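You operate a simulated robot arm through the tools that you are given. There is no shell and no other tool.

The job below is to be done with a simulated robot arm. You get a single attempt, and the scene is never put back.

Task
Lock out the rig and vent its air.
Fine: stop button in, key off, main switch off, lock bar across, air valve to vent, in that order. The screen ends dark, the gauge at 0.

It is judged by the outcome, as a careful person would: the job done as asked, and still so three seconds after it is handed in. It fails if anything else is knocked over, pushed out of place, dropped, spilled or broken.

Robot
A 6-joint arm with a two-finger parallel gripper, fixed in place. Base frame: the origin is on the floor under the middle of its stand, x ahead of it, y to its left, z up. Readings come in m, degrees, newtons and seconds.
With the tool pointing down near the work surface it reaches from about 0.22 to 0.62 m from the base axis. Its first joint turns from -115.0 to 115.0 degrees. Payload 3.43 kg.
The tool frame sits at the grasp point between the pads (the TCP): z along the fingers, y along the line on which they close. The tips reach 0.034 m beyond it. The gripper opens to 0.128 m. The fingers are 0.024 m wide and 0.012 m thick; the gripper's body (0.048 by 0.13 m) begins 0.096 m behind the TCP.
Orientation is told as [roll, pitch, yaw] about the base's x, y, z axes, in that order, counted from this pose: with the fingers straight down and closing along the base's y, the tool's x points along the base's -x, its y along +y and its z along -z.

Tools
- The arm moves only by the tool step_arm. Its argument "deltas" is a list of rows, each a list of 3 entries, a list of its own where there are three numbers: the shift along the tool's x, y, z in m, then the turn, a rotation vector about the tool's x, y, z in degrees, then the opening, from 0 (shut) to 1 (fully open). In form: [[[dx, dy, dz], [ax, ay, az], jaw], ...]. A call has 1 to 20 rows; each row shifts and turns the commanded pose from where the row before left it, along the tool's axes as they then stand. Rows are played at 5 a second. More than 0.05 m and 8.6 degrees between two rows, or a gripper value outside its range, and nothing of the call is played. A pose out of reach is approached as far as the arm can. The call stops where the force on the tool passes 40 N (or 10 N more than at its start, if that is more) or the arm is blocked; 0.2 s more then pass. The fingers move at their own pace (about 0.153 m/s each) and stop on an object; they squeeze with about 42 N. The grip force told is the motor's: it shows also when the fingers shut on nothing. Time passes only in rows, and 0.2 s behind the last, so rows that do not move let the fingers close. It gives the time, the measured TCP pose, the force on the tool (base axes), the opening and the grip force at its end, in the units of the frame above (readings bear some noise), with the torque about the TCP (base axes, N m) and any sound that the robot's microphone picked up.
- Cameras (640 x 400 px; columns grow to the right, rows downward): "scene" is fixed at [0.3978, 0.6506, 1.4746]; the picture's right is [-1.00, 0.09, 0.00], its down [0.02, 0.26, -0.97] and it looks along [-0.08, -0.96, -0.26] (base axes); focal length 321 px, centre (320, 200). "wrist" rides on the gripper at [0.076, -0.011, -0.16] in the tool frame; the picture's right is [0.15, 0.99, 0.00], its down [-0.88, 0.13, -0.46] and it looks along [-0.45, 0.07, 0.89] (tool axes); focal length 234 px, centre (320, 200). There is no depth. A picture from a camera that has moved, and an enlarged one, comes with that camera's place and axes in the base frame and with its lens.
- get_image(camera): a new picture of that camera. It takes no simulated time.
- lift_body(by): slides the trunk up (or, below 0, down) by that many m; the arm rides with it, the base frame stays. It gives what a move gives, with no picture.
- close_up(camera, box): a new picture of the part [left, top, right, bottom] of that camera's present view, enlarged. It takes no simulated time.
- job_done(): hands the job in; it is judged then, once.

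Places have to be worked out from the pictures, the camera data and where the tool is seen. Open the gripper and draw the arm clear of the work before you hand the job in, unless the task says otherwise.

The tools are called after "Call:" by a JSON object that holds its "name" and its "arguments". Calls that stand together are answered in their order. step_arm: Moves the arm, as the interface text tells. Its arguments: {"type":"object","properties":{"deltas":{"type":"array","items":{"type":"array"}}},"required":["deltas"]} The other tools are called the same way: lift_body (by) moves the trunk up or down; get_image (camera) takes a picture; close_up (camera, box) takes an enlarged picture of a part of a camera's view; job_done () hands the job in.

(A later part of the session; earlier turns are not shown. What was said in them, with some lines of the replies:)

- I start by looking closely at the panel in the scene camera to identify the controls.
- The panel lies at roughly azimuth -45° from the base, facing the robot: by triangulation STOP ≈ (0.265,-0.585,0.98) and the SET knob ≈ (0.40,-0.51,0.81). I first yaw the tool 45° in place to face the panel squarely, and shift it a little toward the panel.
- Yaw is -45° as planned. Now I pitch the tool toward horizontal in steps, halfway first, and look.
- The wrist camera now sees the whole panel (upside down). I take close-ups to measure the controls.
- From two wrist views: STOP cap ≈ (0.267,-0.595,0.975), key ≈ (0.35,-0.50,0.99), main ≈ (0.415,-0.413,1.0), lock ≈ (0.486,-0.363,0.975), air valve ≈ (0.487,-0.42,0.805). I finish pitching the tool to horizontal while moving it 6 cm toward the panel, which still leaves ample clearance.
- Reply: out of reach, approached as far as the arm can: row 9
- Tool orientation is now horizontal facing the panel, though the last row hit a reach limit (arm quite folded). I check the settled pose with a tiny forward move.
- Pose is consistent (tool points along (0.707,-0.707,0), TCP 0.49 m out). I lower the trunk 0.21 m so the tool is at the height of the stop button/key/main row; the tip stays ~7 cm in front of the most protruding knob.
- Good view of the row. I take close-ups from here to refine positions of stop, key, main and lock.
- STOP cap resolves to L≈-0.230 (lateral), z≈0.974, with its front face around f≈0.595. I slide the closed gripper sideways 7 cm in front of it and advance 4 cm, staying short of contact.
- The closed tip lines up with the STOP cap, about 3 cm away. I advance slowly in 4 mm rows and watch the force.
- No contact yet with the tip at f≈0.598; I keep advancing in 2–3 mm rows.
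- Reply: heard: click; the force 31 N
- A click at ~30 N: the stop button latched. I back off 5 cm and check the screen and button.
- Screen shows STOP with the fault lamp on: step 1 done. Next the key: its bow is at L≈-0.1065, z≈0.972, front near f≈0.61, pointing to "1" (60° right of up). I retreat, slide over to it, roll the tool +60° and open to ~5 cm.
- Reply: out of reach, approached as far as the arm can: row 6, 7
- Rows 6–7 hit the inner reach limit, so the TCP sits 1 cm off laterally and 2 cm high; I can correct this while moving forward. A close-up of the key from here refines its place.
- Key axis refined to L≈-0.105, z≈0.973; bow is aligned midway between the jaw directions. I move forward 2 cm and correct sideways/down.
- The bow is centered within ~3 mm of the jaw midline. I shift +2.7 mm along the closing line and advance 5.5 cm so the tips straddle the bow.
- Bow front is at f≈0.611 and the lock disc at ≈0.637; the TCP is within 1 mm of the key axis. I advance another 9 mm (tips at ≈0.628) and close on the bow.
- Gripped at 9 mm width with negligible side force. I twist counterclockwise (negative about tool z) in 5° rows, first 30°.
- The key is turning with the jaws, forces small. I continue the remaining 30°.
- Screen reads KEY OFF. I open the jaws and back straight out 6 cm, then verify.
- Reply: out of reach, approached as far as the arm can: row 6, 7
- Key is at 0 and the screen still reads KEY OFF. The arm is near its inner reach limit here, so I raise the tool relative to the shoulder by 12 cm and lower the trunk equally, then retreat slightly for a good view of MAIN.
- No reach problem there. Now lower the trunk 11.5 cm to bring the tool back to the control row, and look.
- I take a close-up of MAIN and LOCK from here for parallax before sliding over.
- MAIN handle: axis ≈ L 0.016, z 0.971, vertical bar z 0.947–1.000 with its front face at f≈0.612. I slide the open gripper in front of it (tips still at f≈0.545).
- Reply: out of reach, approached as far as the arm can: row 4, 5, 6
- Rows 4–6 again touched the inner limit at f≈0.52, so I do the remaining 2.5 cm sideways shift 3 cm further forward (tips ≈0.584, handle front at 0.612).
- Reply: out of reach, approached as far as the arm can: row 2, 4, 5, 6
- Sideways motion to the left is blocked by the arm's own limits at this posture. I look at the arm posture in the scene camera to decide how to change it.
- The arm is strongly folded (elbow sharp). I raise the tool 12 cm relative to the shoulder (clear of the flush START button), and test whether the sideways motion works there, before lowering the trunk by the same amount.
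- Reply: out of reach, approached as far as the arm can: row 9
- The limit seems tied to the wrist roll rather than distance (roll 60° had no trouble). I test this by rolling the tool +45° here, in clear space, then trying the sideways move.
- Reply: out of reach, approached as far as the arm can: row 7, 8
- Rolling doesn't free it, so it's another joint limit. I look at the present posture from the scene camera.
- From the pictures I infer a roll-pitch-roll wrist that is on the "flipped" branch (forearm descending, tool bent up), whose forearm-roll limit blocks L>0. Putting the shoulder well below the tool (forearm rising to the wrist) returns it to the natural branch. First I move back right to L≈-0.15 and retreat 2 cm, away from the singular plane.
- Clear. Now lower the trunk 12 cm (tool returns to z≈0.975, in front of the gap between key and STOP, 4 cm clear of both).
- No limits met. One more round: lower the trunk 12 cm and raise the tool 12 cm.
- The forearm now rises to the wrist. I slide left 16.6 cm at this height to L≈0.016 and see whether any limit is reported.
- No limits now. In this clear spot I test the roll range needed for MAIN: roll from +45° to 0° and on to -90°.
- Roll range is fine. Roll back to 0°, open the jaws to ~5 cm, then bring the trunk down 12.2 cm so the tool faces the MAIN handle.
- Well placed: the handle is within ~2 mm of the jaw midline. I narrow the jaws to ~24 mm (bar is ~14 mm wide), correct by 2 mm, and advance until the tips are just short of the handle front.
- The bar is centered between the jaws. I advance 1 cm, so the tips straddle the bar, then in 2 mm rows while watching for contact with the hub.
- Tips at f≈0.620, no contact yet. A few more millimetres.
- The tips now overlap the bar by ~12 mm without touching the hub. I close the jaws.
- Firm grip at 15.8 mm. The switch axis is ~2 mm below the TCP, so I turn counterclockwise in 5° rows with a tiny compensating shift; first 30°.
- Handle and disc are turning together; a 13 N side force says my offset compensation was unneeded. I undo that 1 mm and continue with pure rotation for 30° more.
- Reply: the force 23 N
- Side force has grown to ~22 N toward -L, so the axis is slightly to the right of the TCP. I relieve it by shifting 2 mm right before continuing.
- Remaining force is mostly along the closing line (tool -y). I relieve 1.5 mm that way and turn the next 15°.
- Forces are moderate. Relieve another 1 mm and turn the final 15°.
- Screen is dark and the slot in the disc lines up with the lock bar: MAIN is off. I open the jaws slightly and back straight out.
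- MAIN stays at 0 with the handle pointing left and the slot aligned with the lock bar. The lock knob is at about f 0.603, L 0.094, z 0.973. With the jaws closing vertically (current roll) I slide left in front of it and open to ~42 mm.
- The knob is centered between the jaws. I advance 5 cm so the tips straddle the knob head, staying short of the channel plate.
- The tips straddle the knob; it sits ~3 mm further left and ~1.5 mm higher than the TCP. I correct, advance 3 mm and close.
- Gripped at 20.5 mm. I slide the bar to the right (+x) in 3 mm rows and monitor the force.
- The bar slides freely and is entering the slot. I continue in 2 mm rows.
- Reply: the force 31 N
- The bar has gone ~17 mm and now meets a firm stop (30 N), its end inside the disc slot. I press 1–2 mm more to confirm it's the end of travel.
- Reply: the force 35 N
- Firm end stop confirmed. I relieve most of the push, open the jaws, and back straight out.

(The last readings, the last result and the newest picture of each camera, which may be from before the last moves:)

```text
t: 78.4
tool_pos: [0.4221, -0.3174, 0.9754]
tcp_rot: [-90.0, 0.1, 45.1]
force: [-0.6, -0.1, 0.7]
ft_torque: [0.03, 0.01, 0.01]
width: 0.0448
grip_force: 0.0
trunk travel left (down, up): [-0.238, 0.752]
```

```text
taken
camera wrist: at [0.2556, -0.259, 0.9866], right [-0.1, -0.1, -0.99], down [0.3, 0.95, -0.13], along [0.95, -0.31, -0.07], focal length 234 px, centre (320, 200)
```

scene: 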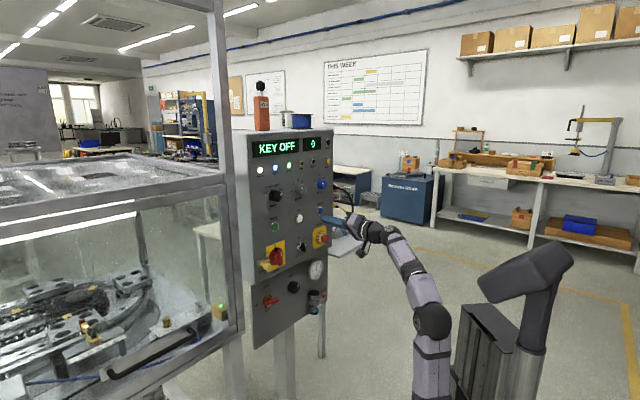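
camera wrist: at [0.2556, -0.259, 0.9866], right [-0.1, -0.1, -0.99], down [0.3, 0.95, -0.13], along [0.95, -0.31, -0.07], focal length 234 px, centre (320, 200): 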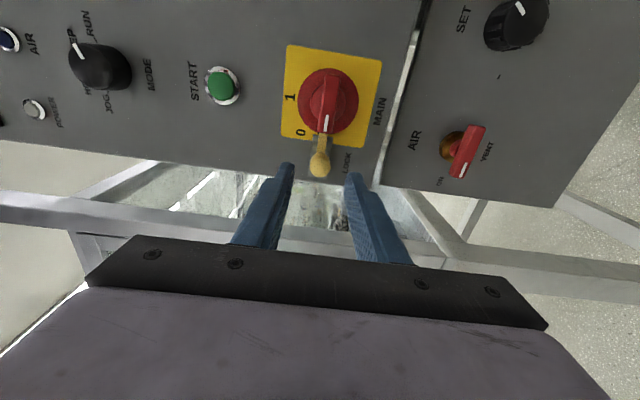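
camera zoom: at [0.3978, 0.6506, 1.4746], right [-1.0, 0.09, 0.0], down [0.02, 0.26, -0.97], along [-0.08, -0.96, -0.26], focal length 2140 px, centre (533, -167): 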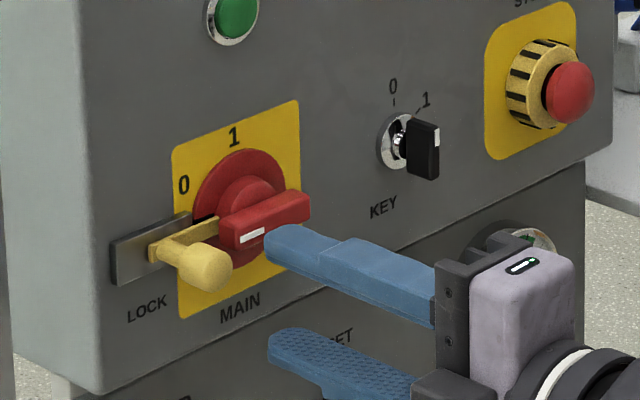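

Lock bar is across, its end in the disc slot. Now the air valve, ≈ (f 0.656, L 0.053, z 0.788), bar horizontal with its mark toward ON. I lower the trunk 18.5 cm (0.238 available).

Call:
{"name": "lift_body", "arguments": {"by": -0.185}}

Call:
{"name": "get_image", "arguments": {"camera": "wrist"}}

Call:
{"name": "get_image", "arguments": {"camera": "scene"}}

```text
t: 80.5
tool_pos: [0.4228, -0.3162, 0.7916]
tcp_rot: [-90.1, 0.0, 45.1]
force: [0.7, -0.6, 0.0]
ft_torque: [0.02, 0.01, 0.01]
width: 0.0448
grip_force: 0.0
trunk travel left (down, up): [-0.053, 0.937]
```

```text
taken
camera wrist: at [0.2557, -0.2591, 0.8017], right [-0.1, -0.1, -0.99], down [0.3, 0.95, -0.13], along [0.95, -0.31, -0.07], focal length 234 px, centre (320, 200)
```

wrist: 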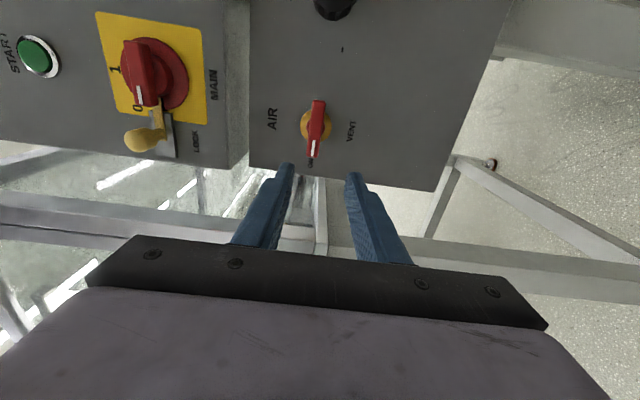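

```text
taken
```

scene: 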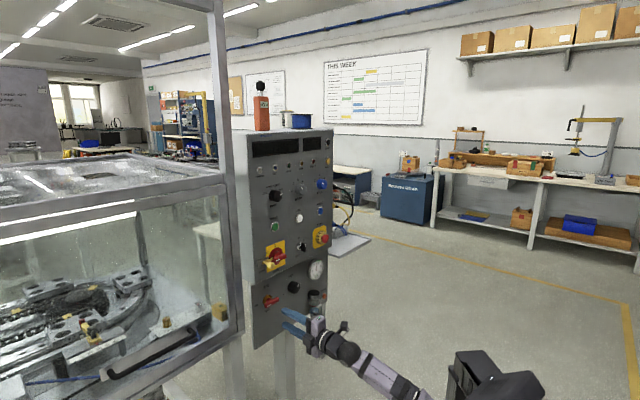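

In position height-wise. Before gripping I test that the roll can go from -90° to -180° here in free space.

Call:
{"name": "step_arm", "arguments": {"deltas": [[[0, 0, 0], [0, 0, -7.5], 0.35], [[0, 0, 0], [0, 0, -7.5], 0.35], [[0, 0, 0], [0, 0, -7.5], 0.35], [[0, 0, 0], [0, 0, -7.5], 0.35], [[0, 0, 0], [0, 0, -7.5], 0.35], [[0, 0, 0], [0, 0, -7.5], 0.35], [[0, 0, 0], [0, 0, -7.5], 0.35], [[0, 0, 0], [0, 0, -7.5], 0.35], [[0, 0, 0], [0, 0, -7.5], 0.35], [[0, 0, 0], [0, 0, -7.5], 0.35], [[0, 0, 0], [0, 0, -7.5], 0.35], [[0, 0, 0], [0, 0, -7.5], 0.35], [[0, 0, 0], [0, 0, 0], 0.35]]}}

Call:
{"name": "close_up", "arguments": {"camera": "wrist", "box": [200, 40, 440, 190]}}

```text
t: 83.3
tool_pos: [0.4206, -0.3178, 0.7909]
tcp_rot: [106.3, 89.8, -118.8]
force: [0.7, 0.2, -1.1]
ft_torque: [0.03, -0.02, -0.02]
width: 0.0448
grip_force: 0.0
trunk travel left (down, up): [-0.053, 0.937]
```

```text
2.67 times, centred on (320, 115) of wrist
camera zoom: at [0.317, -0.1978, 0.8659], right [-0.7, -0.7, 0.15], down [-0.42, 0.23, -0.88], along [0.58, -0.68, -0.45], focal length 624 px, centre (320, 427)
```

zoom: 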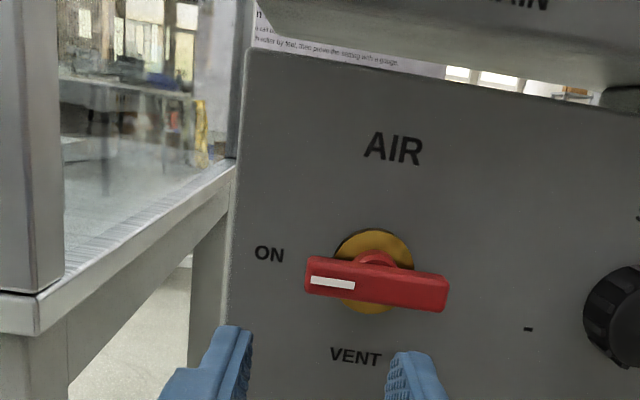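

Roll -180° works, and this upright view shows the valve clearly: handle center ≈ L 0.050, z 0.799, front f≈0.638. I roll back to -90° and align with it.

Call:
{"name": "step_arm", "arguments": {"deltas": [[[0, 0, 0], [0, 0, 7.5], 0.3], [[0, 0, 0], [0, 0, 7.5], 0.3], [[0, 0, 0], [0, 0, 7.5], 0.3], [[0, 0, 0], [0, 0, 7.5], 0.3], [[0, 0, 0], [0, 0, 7.5], 0.3], [[0, 0, 0], [0, 0, 7.5], 0.3], [[0, 0, 0], [0, 0, 7.5], 0.3], [[0, 0, 0], [0, 0, 7.5], 0.3], [[0, 0, 0], [0, 0, 7.5], 0.3], [[0, 0, 0], [0, 0, 7.5], 0.3], [[0, 0, 0], [0, 0, 7.5], 0.3], [[0, 0, 0], [0, 0, 7.5], 0.3], [[0.0114, -0.004, 0], [0, 0, 0], 0.3], [[0.0113, -0.004, 0], [0, 0, 0], 0.3], [[0, 0, 0.02], [0, 0, 0], 0.3], [[0, 0, 0], [0, 0, 0], 0.3]]}}

Call:
{"name": "close_up", "arguments": {"camera": "wrist", "box": [240, 100, 400, 200]}}

Call:
{"name": "close_up", "arguments": {"camera": "scene", "box": [240, 270, 336, 330]}}

```text
t: 86.7
tool_pos: [0.4197, -0.3475, 0.7986]
tcp_rot: [-89.9, -0.1, 45.2]
force: [-0.5, 0.0, 0.4]
ft_torque: [-0.01, 0.04, 0.01]
width: 0.0384
grip_force: 0.1
trunk travel left (down, up): [-0.053, 0.937]
```

```text
4.00 times, centred on (320, 150) of wrist
camera zoom: at [0.2533, -0.2895, 0.8096], right [-0.1, -0.1, -0.99], down [0.3, 0.95, -0.13], along [0.95, -0.31, -0.07], focal length 937 px, centre (320, 400)
```

zoom: 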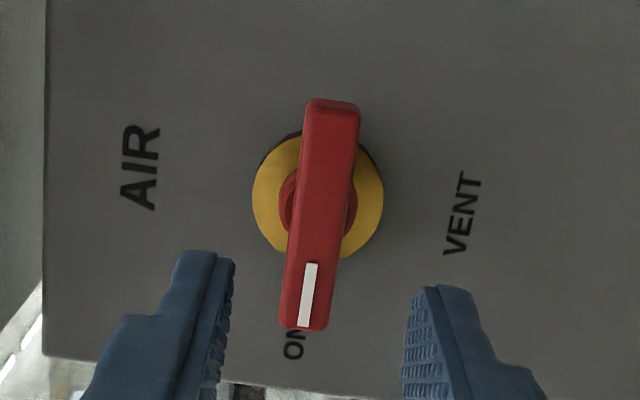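

```text
6.67 times, centred on (288, 300) of scene
camera zoom: at [0.3978, 0.6506, 1.4746], right [-1.0, 0.09, 0.0], down [0.02, 0.26, -0.97], along [-0.08, -0.96, -0.26], focal length 2140 px, centre (533, -467)
```

zoom: 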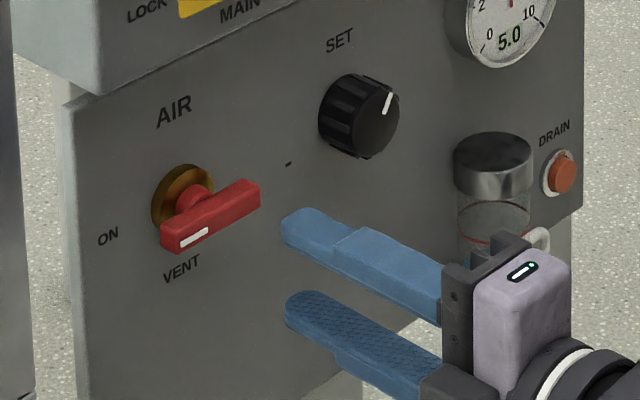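

Aligned to within ~3 mm. I advance 5 cm (tips ≈0.627, still short of the handle front) and re-measure.

Call:
{"name": "step_arm", "arguments": {"deltas": [[[0, 0, 0.01], [0, 0, 0], 0.3], [[0, 0, 0.01], [0, 0, 0], 0.3], [[0, 0, 0.01], [0, 0, 0], 0.3], [[0, 0, 0.01], [0, 0, 0], 0.3], [[0, 0, 0.01], [0, 0, 0], 0.3], [[0, 0, 0], [0, 0, 0], 0.3]]}}

Call:
{"name": "close_up", "arguments": {"camera": "wrist", "box": [240, 100, 400, 200]}}

Call:
{"name": "close_up", "arguments": {"camera": "scene", "box": [240, 270, 336, 330]}}

```text
t: 88.1
tool_pos: [0.4564, -0.3828, 0.8003]
tcp_rot: [-89.9, 0.0, 45.1]
force: [-0.1, -0.7, 0.5]
ft_torque: [0.01, 0.0, 0.01]
width: 0.0386
grip_force: 0.0
trunk travel left (down, up): [-0.053, 0.937]
```

```text
4.00 times, centred on (320, 150) of wrist
camera zoom: at [0.2898, -0.3246, 0.8098], right [-0.1, -0.1, -0.99], down [0.3, 0.95, -0.13], along [0.95, -0.31, -0.07], focal length 937 px, centre (320, 400)
```

zoom: 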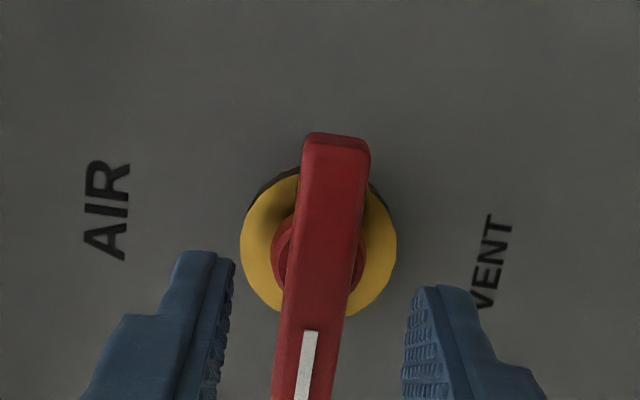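

```text
6.67 times, centred on (288, 300) of scene
camera zoom: at [0.3978, 0.6506, 1.4746], right [-1.0, 0.09, 0.0], down [0.02, 0.26, -0.97], along [-0.08, -0.96, -0.26], focal length 2140 px, centre (533, -467)
```

zoom: 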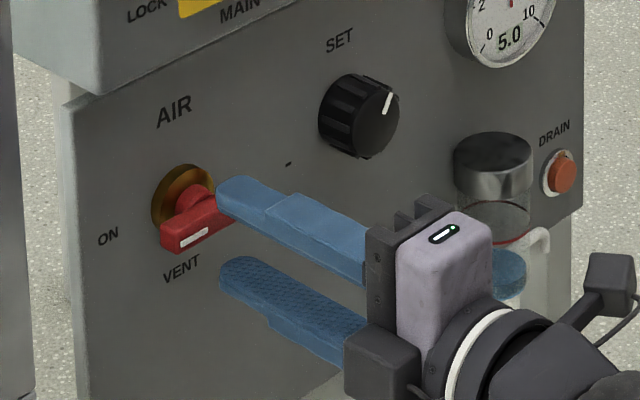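

Handle front computes to f≈0.65, brass flange ≈0.675–0.69. I narrow the jaws to ~26 mm and advance 2.8 cm in small rows.

Call:
{"name": "step_arm", "arguments": {"deltas": [[[0, 0, 0], [0, 0, 0], 0.21], [[0, 0.0005, 0.005], [0, 0, 0], 0.21], [[0, 0, 0.005], [0, 0, 0], 0.21], [[0, 0, 0.005], [0, 0, 0], 0.21], [[0, 0, 0.005], [0, 0, 0], 0.21], [[0, 0, 0.004], [0, 0, 0], 0.21], [[0, 0, 0.004], [0, 0, 0], 0.21], [[0, 0, 0], [0, 0, 0], 0.21]]}}

Call:
{"name": "close_up", "arguments": {"camera": "wrist", "box": [240, 100, 400, 200]}}

Call:
{"name": "close_up", "arguments": {"camera": "scene", "box": [240, 270, 336, 330]}}

```text
t: 89.7
tool_pos: [0.4709, -0.3975, 0.8037]
tcp_rot: [-90.4, 0.1, 45.0]
force: [-16.7, 17.3, -5.6]
ft_torque: [0.4, 0.4, -0.05]
width: 0.0304
grip_force: 3.4
trunk travel left (down, up): [-0.053, 0.937]
stopped in row 8: the force on the tool passed its limit at 43 N (the readings are from after the stop); the commanded pose is now the measured one
```

```text
4.00 times, centred on (320, 150) of wrist
camera zoom: at [0.3052, -0.3405, 0.8132], right [-0.1, -0.11, -0.99], down [0.3, 0.94, -0.13], along [0.95, -0.31, -0.06], focal length 937 px, centre (320, 400)
```

zoom: 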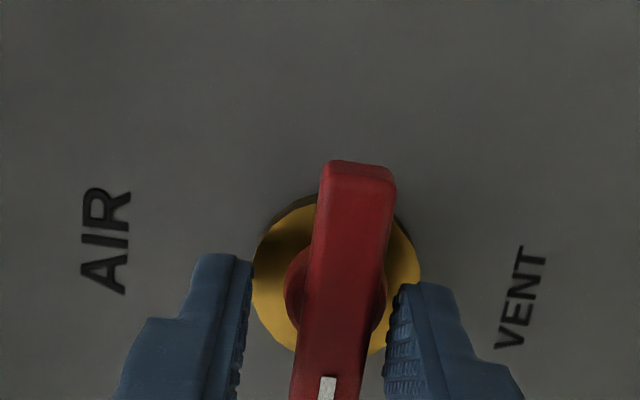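

```text
6.67 times, centred on (288, 300) of scene
camera zoom: at [0.3978, 0.6506, 1.4746], right [-1.0, 0.09, 0.0], down [0.02, 0.26, -0.97], along [-0.08, -0.96, -0.26], focal length 2140 px, centre (533, -467)
```

zoom: 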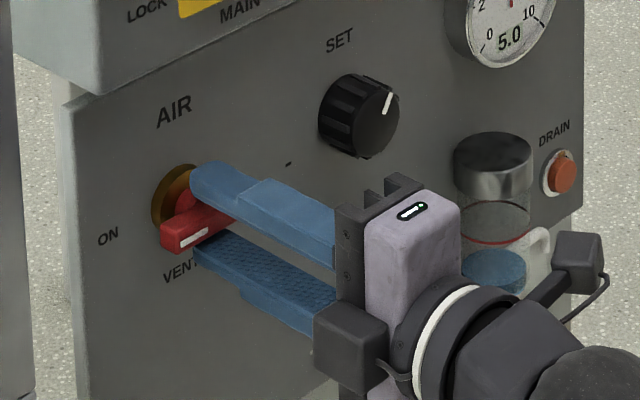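

Contact at ~40 N: the lower fingertip touched the brass flange behind the bar (tips at f≈0.648), so the tips already overlap the bar. I back off 3 mm, lower 3 mm to recentre, and look again.

Call:
{"name": "step_arm", "arguments": {"deltas": [[[0, 0, -0.003], [0, 0, 0], 0.24], [[0, 0.003, 0], [0, 0, 0], 0.24], [[0, 0, 0], [0, 0, 0], 0.24]]}}

Call:
{"name": "close_up", "arguments": {"camera": "wrist", "box": [240, 100, 400, 200]}}

Call:
{"name": "close_up", "arguments": {"camera": "scene", "box": [250, 280, 314, 320]}}

```text
t: 90.5
tool_pos: [0.4719, -0.3975, 0.7982]
tcp_rot: [-90.1, 0.1, 45.0]
force: [-0.7, 0.1, 0.2]
ft_torque: [0.0, 0.02, 0.0]
width: 0.0308
grip_force: 0.0
trunk travel left (down, up): [-0.053, 0.937]
```

```text
4.00 times, centred on (320, 150) of wrist
camera zoom: at [0.3052, -0.3398, 0.8088], right [-0.1, -0.11, -0.99], down [0.3, 0.94, -0.13], along [0.95, -0.31, -0.06], focal length 937 px, centre (320, 400)
```

zoom: 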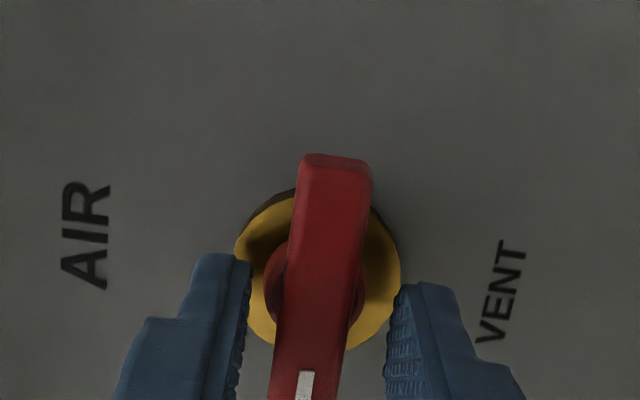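

```text
10.00 times, centred on (282, 300) of scene
camera zoom: at [0.3978, 0.6506, 1.4746], right [-1.0, 0.09, 0.0], down [0.02, 0.26, -0.97], along [-0.08, -0.96, -0.26], focal length 3211 px, centre (700, -800)
```

zoom: 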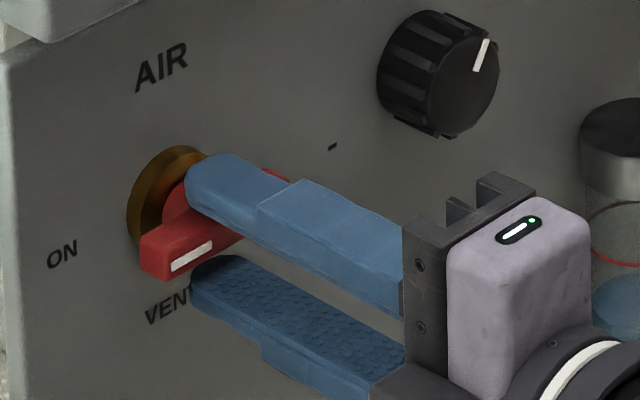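

Force is back to zero, the bar is centered, and the tips overlap it. I close the jaws on the bar.

Call:
{"name": "step_arm", "arguments": {"deltas": [[[0, 0, 0], [0, 0, 0], 0.15], [[0, 0, 0], [0, 0, 0], 0.05], [[0, 0, 0], [0, 0, 0], 0.0], [[0, 0, 0], [0, 0, 0], 0.0]]}}

Call:
{"name": "close_up", "arguments": {"camera": "wrist", "box": [240, 100, 400, 200]}}

Call:
{"name": "close_up", "arguments": {"camera": "scene", "box": [250, 280, 314, 320]}}

```text
t: 91.5
tool_pos: [0.4715, -0.3972, 0.7992]
tcp_rot: [-90.3, 0.0, 45.0]
force: [9.8, -7.2, 9.6]
ft_torque: [0.02, 0.08, -0.06]
width: 0.0147
grip_force: 44.7
trunk travel left (down, up): [-0.053, 0.937]
```

```text
4.00 times, centred on (320, 150) of wrist
camera zoom: at [0.3049, -0.3396, 0.8096], right [-0.1, -0.11, -0.99], down [0.3, 0.94, -0.13], along [0.95, -0.31, -0.06], focal length 937 px, centre (320, 400)
```

zoom: 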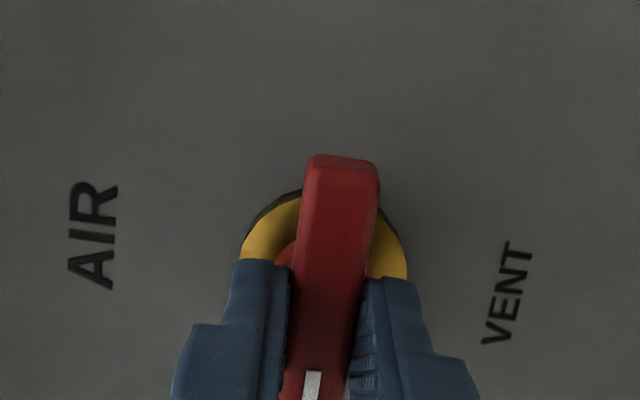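

```text
10.00 times, centred on (282, 300) of scene
camera zoom: at [0.3978, 0.6506, 1.4746], right [-1.0, 0.09, 0.0], down [0.02, 0.26, -0.97], along [-0.08, -0.96, -0.26], focal length 3211 px, centre (700, -800)
```

zoom: 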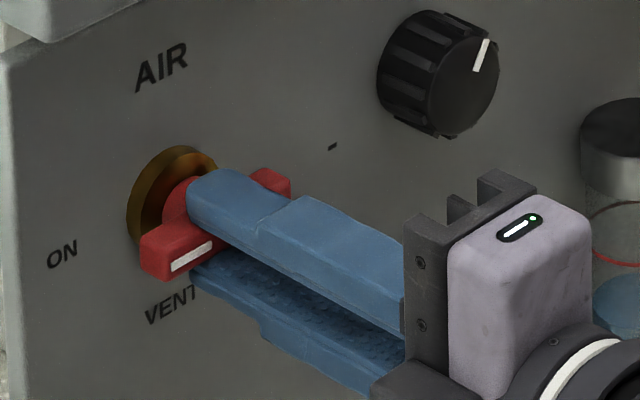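

Gripped at 14.7 mm, but the valve axis (brass center ≈ L 0.047) is ~5 mm to the right of the TCP. I reopen, shift 5 mm right and ~1 mm up, and regrip on the axis.

Call:
{"name": "step_arm", "arguments": {"deltas": [[[0, 0, 0], [0, 0, 0], 0.22], [[0, 0, 0], [0, 0, 0], 0.24], [[0.0025, -0.001, 0], [0, 0, 0], 0.24], [[0.0028, 0, 0], [0, 0, 0], 0.24], [[0, 0, 0], [0, 0, 0], 0.15], [[0, 0, 0], [0, 0, 0], 0.05], [[0, 0, 0], [0, 0, 0], 0.0], [[0, 0, 0], [0, 0, 0], 0.0]]}}

Call:
{"name": "close_up", "arguments": {"camera": "wrist", "box": [240, 100, 400, 200]}}

```text
t: 93.3
tool_pos: [0.468, -0.4016, 0.7997]
tcp_rot: [-90.2, 0.0, 45.1]
force: [4.7, -3.7, 4.9]
ft_torque: [0.11, 0.08, 0.21]
width: 0.0148
grip_force: 45.3
trunk travel left (down, up): [-0.053, 0.937]
```

```text
4.00 times, centred on (320, 150) of wrist
camera zoom: at [0.3015, -0.3436, 0.81], right [-0.1, -0.11, -0.99], down [0.3, 0.94, -0.13], along [0.95, -0.31, -0.06], focal length 937 px, centre (320, 400)
```

zoom: 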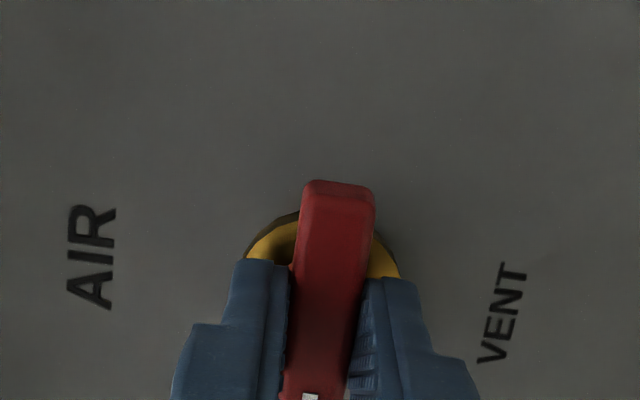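

Regripped on the axis with small forces. I turn counterclockwise 30° first.

Call:
{"name": "step_arm", "arguments": {"deltas": [[[0, 0, 0], [0, 0, -5], 0], [[0, 0, 0], [0, 0, -5], 0], [[0, 0, 0], [0, 0, -5], 0], [[0, 0, 0], [0, 0, -5], 0], [[0, 0, 0], [0, 0, -5], 0], [[0, 0, 0], [0, 0, -5], 0]]}}

Call:
{"name": "close_up", "arguments": {"camera": "scene", "box": [250, 250, 346, 310]}}

```text
t: 94.7
tool_pos: [0.468, -0.4013, 0.801]
tcp_rot: [-90.5, 30.1, 44.8]
force: [14.2, -10.2, 17.4]
ft_torque: [0.44, 0.33, 0.8]
width: 0.0147
grip_force: 44.5
trunk travel left (down, up): [-0.053, 0.937]
```

```text
6.67 times, centred on (298, 280) of scene
camera zoom: at [0.3978, 0.6506, 1.4746], right [-1.0, 0.09, 0.0], down [0.02, 0.26, -0.97], along [-0.08, -0.96, -0.26], focal length 2140 px, centre (467, -333)
```

zoom: 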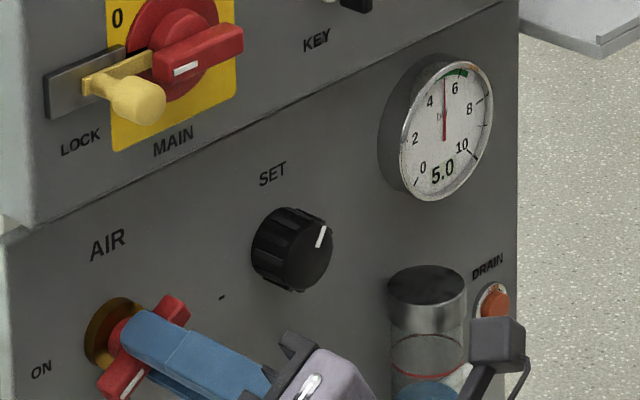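

Turning well; the tool is pushed up/in by ~17 N, so I relieve 1.5 mm upward and 1 mm inward while turning another 30°.

Call:
{"name": "step_arm", "arguments": {"deltas": [[[0.0007, -0.0013, 0.001], [0, 0, -5], 0], [[0, 0, 0], [0, 0, -5], 0], [[0, 0, 0], [0, 0, -5], 0], [[0, 0, 0], [0, 0, -5], 0], [[0, 0, 0], [0, 0, -5], 0], [[0, 0, 0], [0, 0, -5], 0]]}}

```text
t: 96.1
tool_pos: [0.4687, -0.4003, 0.8024]
tcp_rot: [-90.8, 60.2, 44.6]
force: [10.2, 12.9, 11.3]
ft_torque: [0.5, 0.4, 0.75]
width: 0.0149
grip_force: 45.3
trunk travel left (down, up): [-0.053, 0.937]
```

Continue: relieve ~1.8 mm along -y and turn the last 30°.

Call:
{"name": "step_arm", "arguments": {"deltas": [[[0, -0.0018, 0], [0, 0, -5], 0], [[0, 0, 0], [0, 0, -5], 0], [[0, 0, 0], [0, 0, -5], 0], [[0, 0, 0], [0, 0, -5], 0], [[0, 0, 0], [0, 0, -5], 0], [[0, 0, 0], [0, 0, -5], 0], [[0, 0, 0], [0, 0, 0], 0]]}}

Call:
{"name": "close_up", "arguments": {"camera": "scene", "box": [250, 250, 346, 310]}}

Call:
{"name": "close_up", "arguments": {"camera": "wrist", "box": [200, 60, 440, 210]}}

```text
t: 97.7
tool_pos: [0.4697, -0.3986, 0.8019]
tcp_rot: [176.7, 89.4, -48.9]
force: [4.7, -11.8, 17.1]
ft_torque: [0.1, 0.11, 0.38]
width: 0.0148
grip_force: 45.0
out of reach, approached as far as the arm can: row 6
trunk travel left (down, up): [-0.053, 0.937]
```

```text
6.67 times, centred on (298, 280) of scene
camera zoom: at [0.3978, 0.6506, 1.4746], right [-1.0, 0.09, 0.0], down [0.02, 0.26, -0.97], along [-0.08, -0.96, -0.26], focal length 2140 px, centre (467, -333)
```

zoom: 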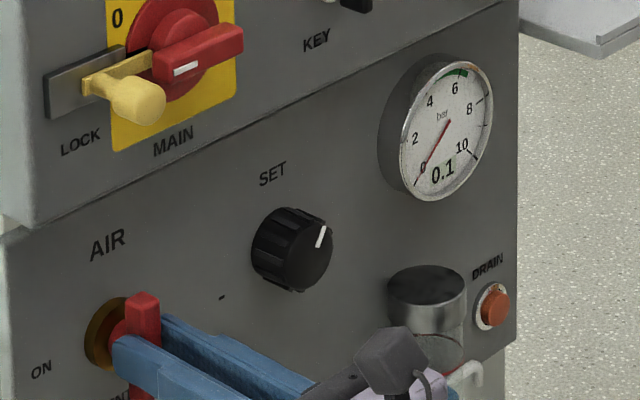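

```text
2.67 times, centred on (320, 135) of wrist
camera zoom: at [0.3662, -0.2778, 0.8765], right [-0.71, -0.69, 0.15], down [-0.41, 0.23, -0.88], along [0.58, -0.69, -0.44], focal length 624 px, centre (320, 373)
```

zoom: 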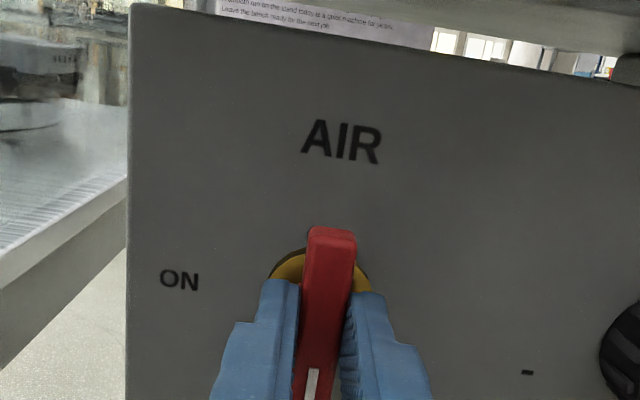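

The gauge has fallen to 0.1 and the mark points down to VENT. I hold briefly to see it reach 0.

Call:
{"name": "step_arm", "arguments": {"deltas": [[[0, 0, 0], [0, 0, 0], 0], [[0, 0, 0], [0, 0, 0], 0], [[0, 0, 0], [0, 0, 0], 0], [[0, 0, 0], [0, 0, 0], 0]]}}

Call:
{"name": "close_up", "arguments": {"camera": "scene", "box": [250, 250, 346, 310]}}

```text
t: 98.7
tool_pos: [0.4693, -0.3988, 0.8023]
tcp_rot: [-163.5, 89.4, -28.9]
force: [-5.2, -20.7, 15.5]
ft_torque: [-0.64, -0.59, 0.0]
width: 0.0148
grip_force: 45.1
trunk travel left (down, up): [-0.053, 0.937]
```

```text
6.67 times, centred on (298, 280) of scene
camera zoom: at [0.3978, 0.6506, 1.4746], right [-1.0, 0.09, 0.0], down [0.02, 0.26, -0.97], along [-0.08, -0.96, -0.26], focal length 2140 px, centre (467, -333)
```

zoom: 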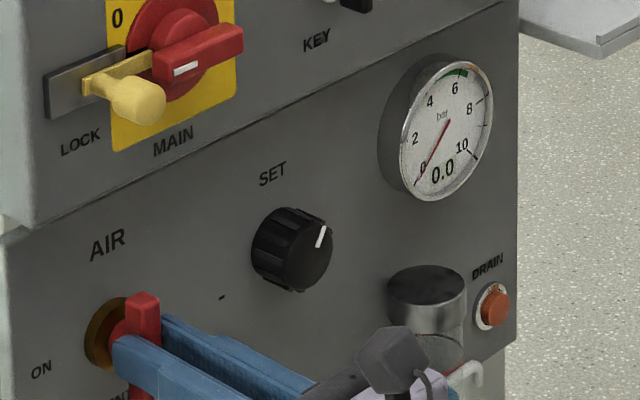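

Gauge reads 0.0. I open the jaws and back straight out, first gently, then ~10 cm.

Call:
{"name": "step_arm", "arguments": {"deltas": [[[0, 0, 0], [0, 0, 0], 0.2], [[0, 0, 0], [0, 0, 0], 0.27], [[0, 0, -0.004], [0, 0, 0], 0.27], [[0, 0, -0.01], [0, 0, 0], 0.27], [[0, 0, -0.02], [0, 0, 0], 0.27], [[0, 0, -0.02], [0, 0, 0], 0.27], [[0, 0, -0.02], [0, 0, 0], 0.27], [[0, 0, -0.02], [0, 0, 0], 0.27], [[0, 0, 0], [0, 0, 0], 0.27]]}}

Call:
{"name": "get_image", "arguments": {"camera": "wrist"}}

Call:
{"name": "close_up", "arguments": {"camera": "scene", "box": [230, 220, 350, 320]}}

```text
t: 100.7
tool_pos: [0.4063, -0.3324, 0.8007]
tcp_rot: [-172.8, 89.8, -37.9]
force: [-0.1, 0.1, 0.5]
ft_torque: [0.01, -0.01, 0.0]
width: 0.0346
grip_force: 0.0
trunk travel left (down, up): [-0.053, 0.937]
```

```text
taken
camera wrist: at [0.3017, -0.2125, 0.8761], right [-0.7, -0.7, 0.15], down [-0.41, 0.23, -0.88], along [0.58, -0.68, -0.45], focal length 234 px, centre (320, 200)
```

wrist: 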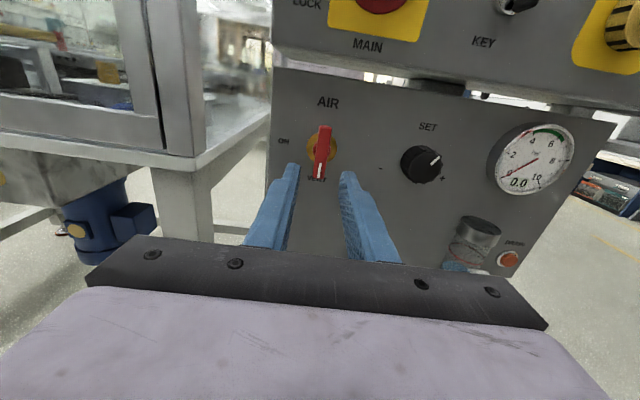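

```text
4.00 times, centred on (290, 270) of scene
camera zoom: at [0.3978, 0.6506, 1.4746], right [-1.0, 0.09, 0.0], down [0.02, 0.26, -0.97], along [-0.08, -0.96, -0.26], focal length 1284 px, centre (440, -80)
```

zoom: 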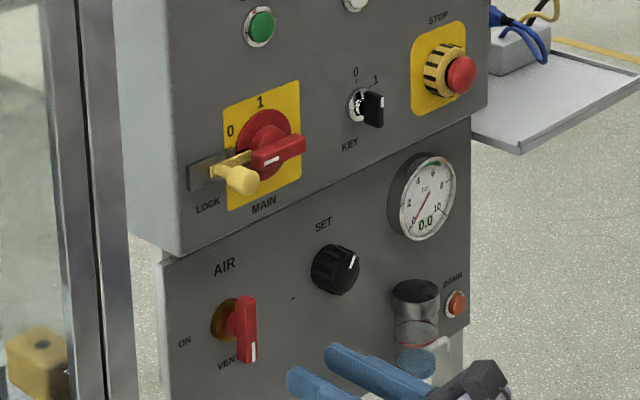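

Everything reads right: valve mark on VENT, gauge 0.0, lock bar across, MAIN at 0. I draw further back, open the gripper, and check the screen and upper controls once more.

Call:
{"name": "step_arm", "arguments": {"deltas": [[[0, 0, -0.015], [0, 0, 0], 0.4], [[0, 0, -0.015], [0, 0, 0], 0.6], [[0, 0, -0.015], [0, 0, 0], 0.8], [[0, 0, 0], [0, 0, 0], 1.0], [[0, 0, 0], [0, 0, 0], 1.0]]}}

Call:
{"name": "get_image", "arguments": {"camera": "scene"}}

Call:
{"name": "close_up", "arguments": {"camera": "scene", "box": [240, 120, 340, 182]}}

Call:
{"name": "close_up", "arguments": {"camera": "scene", "box": [250, 225, 346, 285]}}

```text
t: 101.9
tool_pos: [0.394, -0.3173, 0.8148]
tcp_rot: [-179.0, 89.9, -44.0]
force: [-0.2, -0.3, 0.3]
ft_torque: [-0.01, 0.04, 0.01]
width: 0.1281
grip_force: 0.1
out of reach, approached as far as the arm can: row 2, 3
trunk travel left (down, up): [-0.053, 0.937]
```

```text
taken
```

scene: 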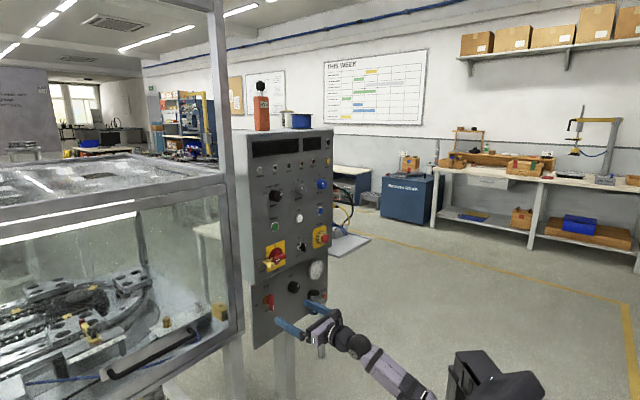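

```text
6.40 times, centred on (290, 151) of scene
camera zoom: at [0.3978, 0.6506, 1.4746], right [-1.0, 0.09, 0.0], down [0.02, 0.26, -0.97], along [-0.08, -0.96, -0.26], focal length 2055 px, centre (512, 514)
```

zoom: 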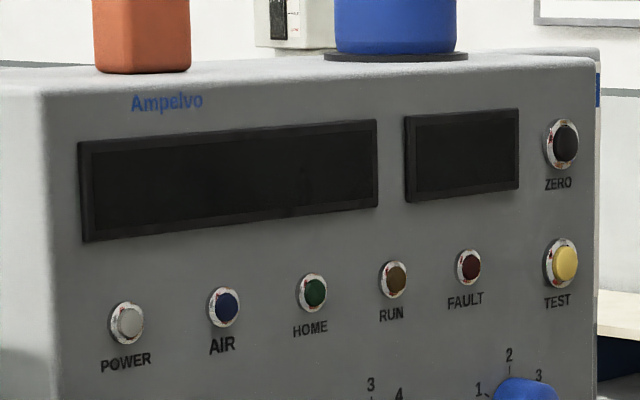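

```text
6.67 times, centred on (298, 255) of scene
camera zoom: at [0.3978, 0.6506, 1.4746], right [-1.0, 0.09, 0.0], down [0.02, 0.26, -0.97], along [-0.08, -0.96, -0.26], focal length 2140 px, centre (467, -167)
```

zoom: 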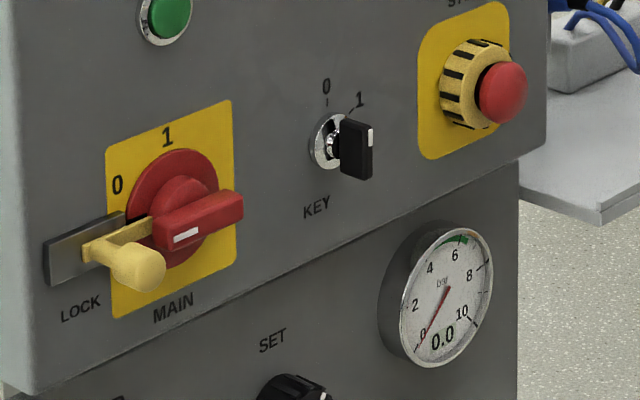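

All five are in their end state: STOP pressed, key on 0, MAIN on 0, lock bar in the disc slot, valve on VENT. The screen is dark and the gauge reads 0.0. The gripper is open and clear of the panel, so I hand in.

Call:
{"name": "job_done", "arguments": {}}

```text
The job is handed in.
```

The rig is locked out and its air is vented. I did the five steps in the order you gave, and the job is handed in:

1. **Stop button:** pressed in until it clicked; the screen showed STOP.
2. **Key:** turned to 0; the screen showed KEY OFF.
3. **Main switch:** turned to 0; the screen and all the lamps went dark.
4. **Lock bar:** slid about 17 mm to a firm stop, with its end in the switch's slot.
5. **Air valve:** turned to VENT; the gauge fell from 5.0 to 0.0.

While I was lining up on the air valve, a fingertip pressed the brass ring behind its handle with about 43 N before the arm stopped. I backed off and saw no damage. Nothing else was knocked over or moved.

The gripper is open and backed off about 10 cm from the valve.
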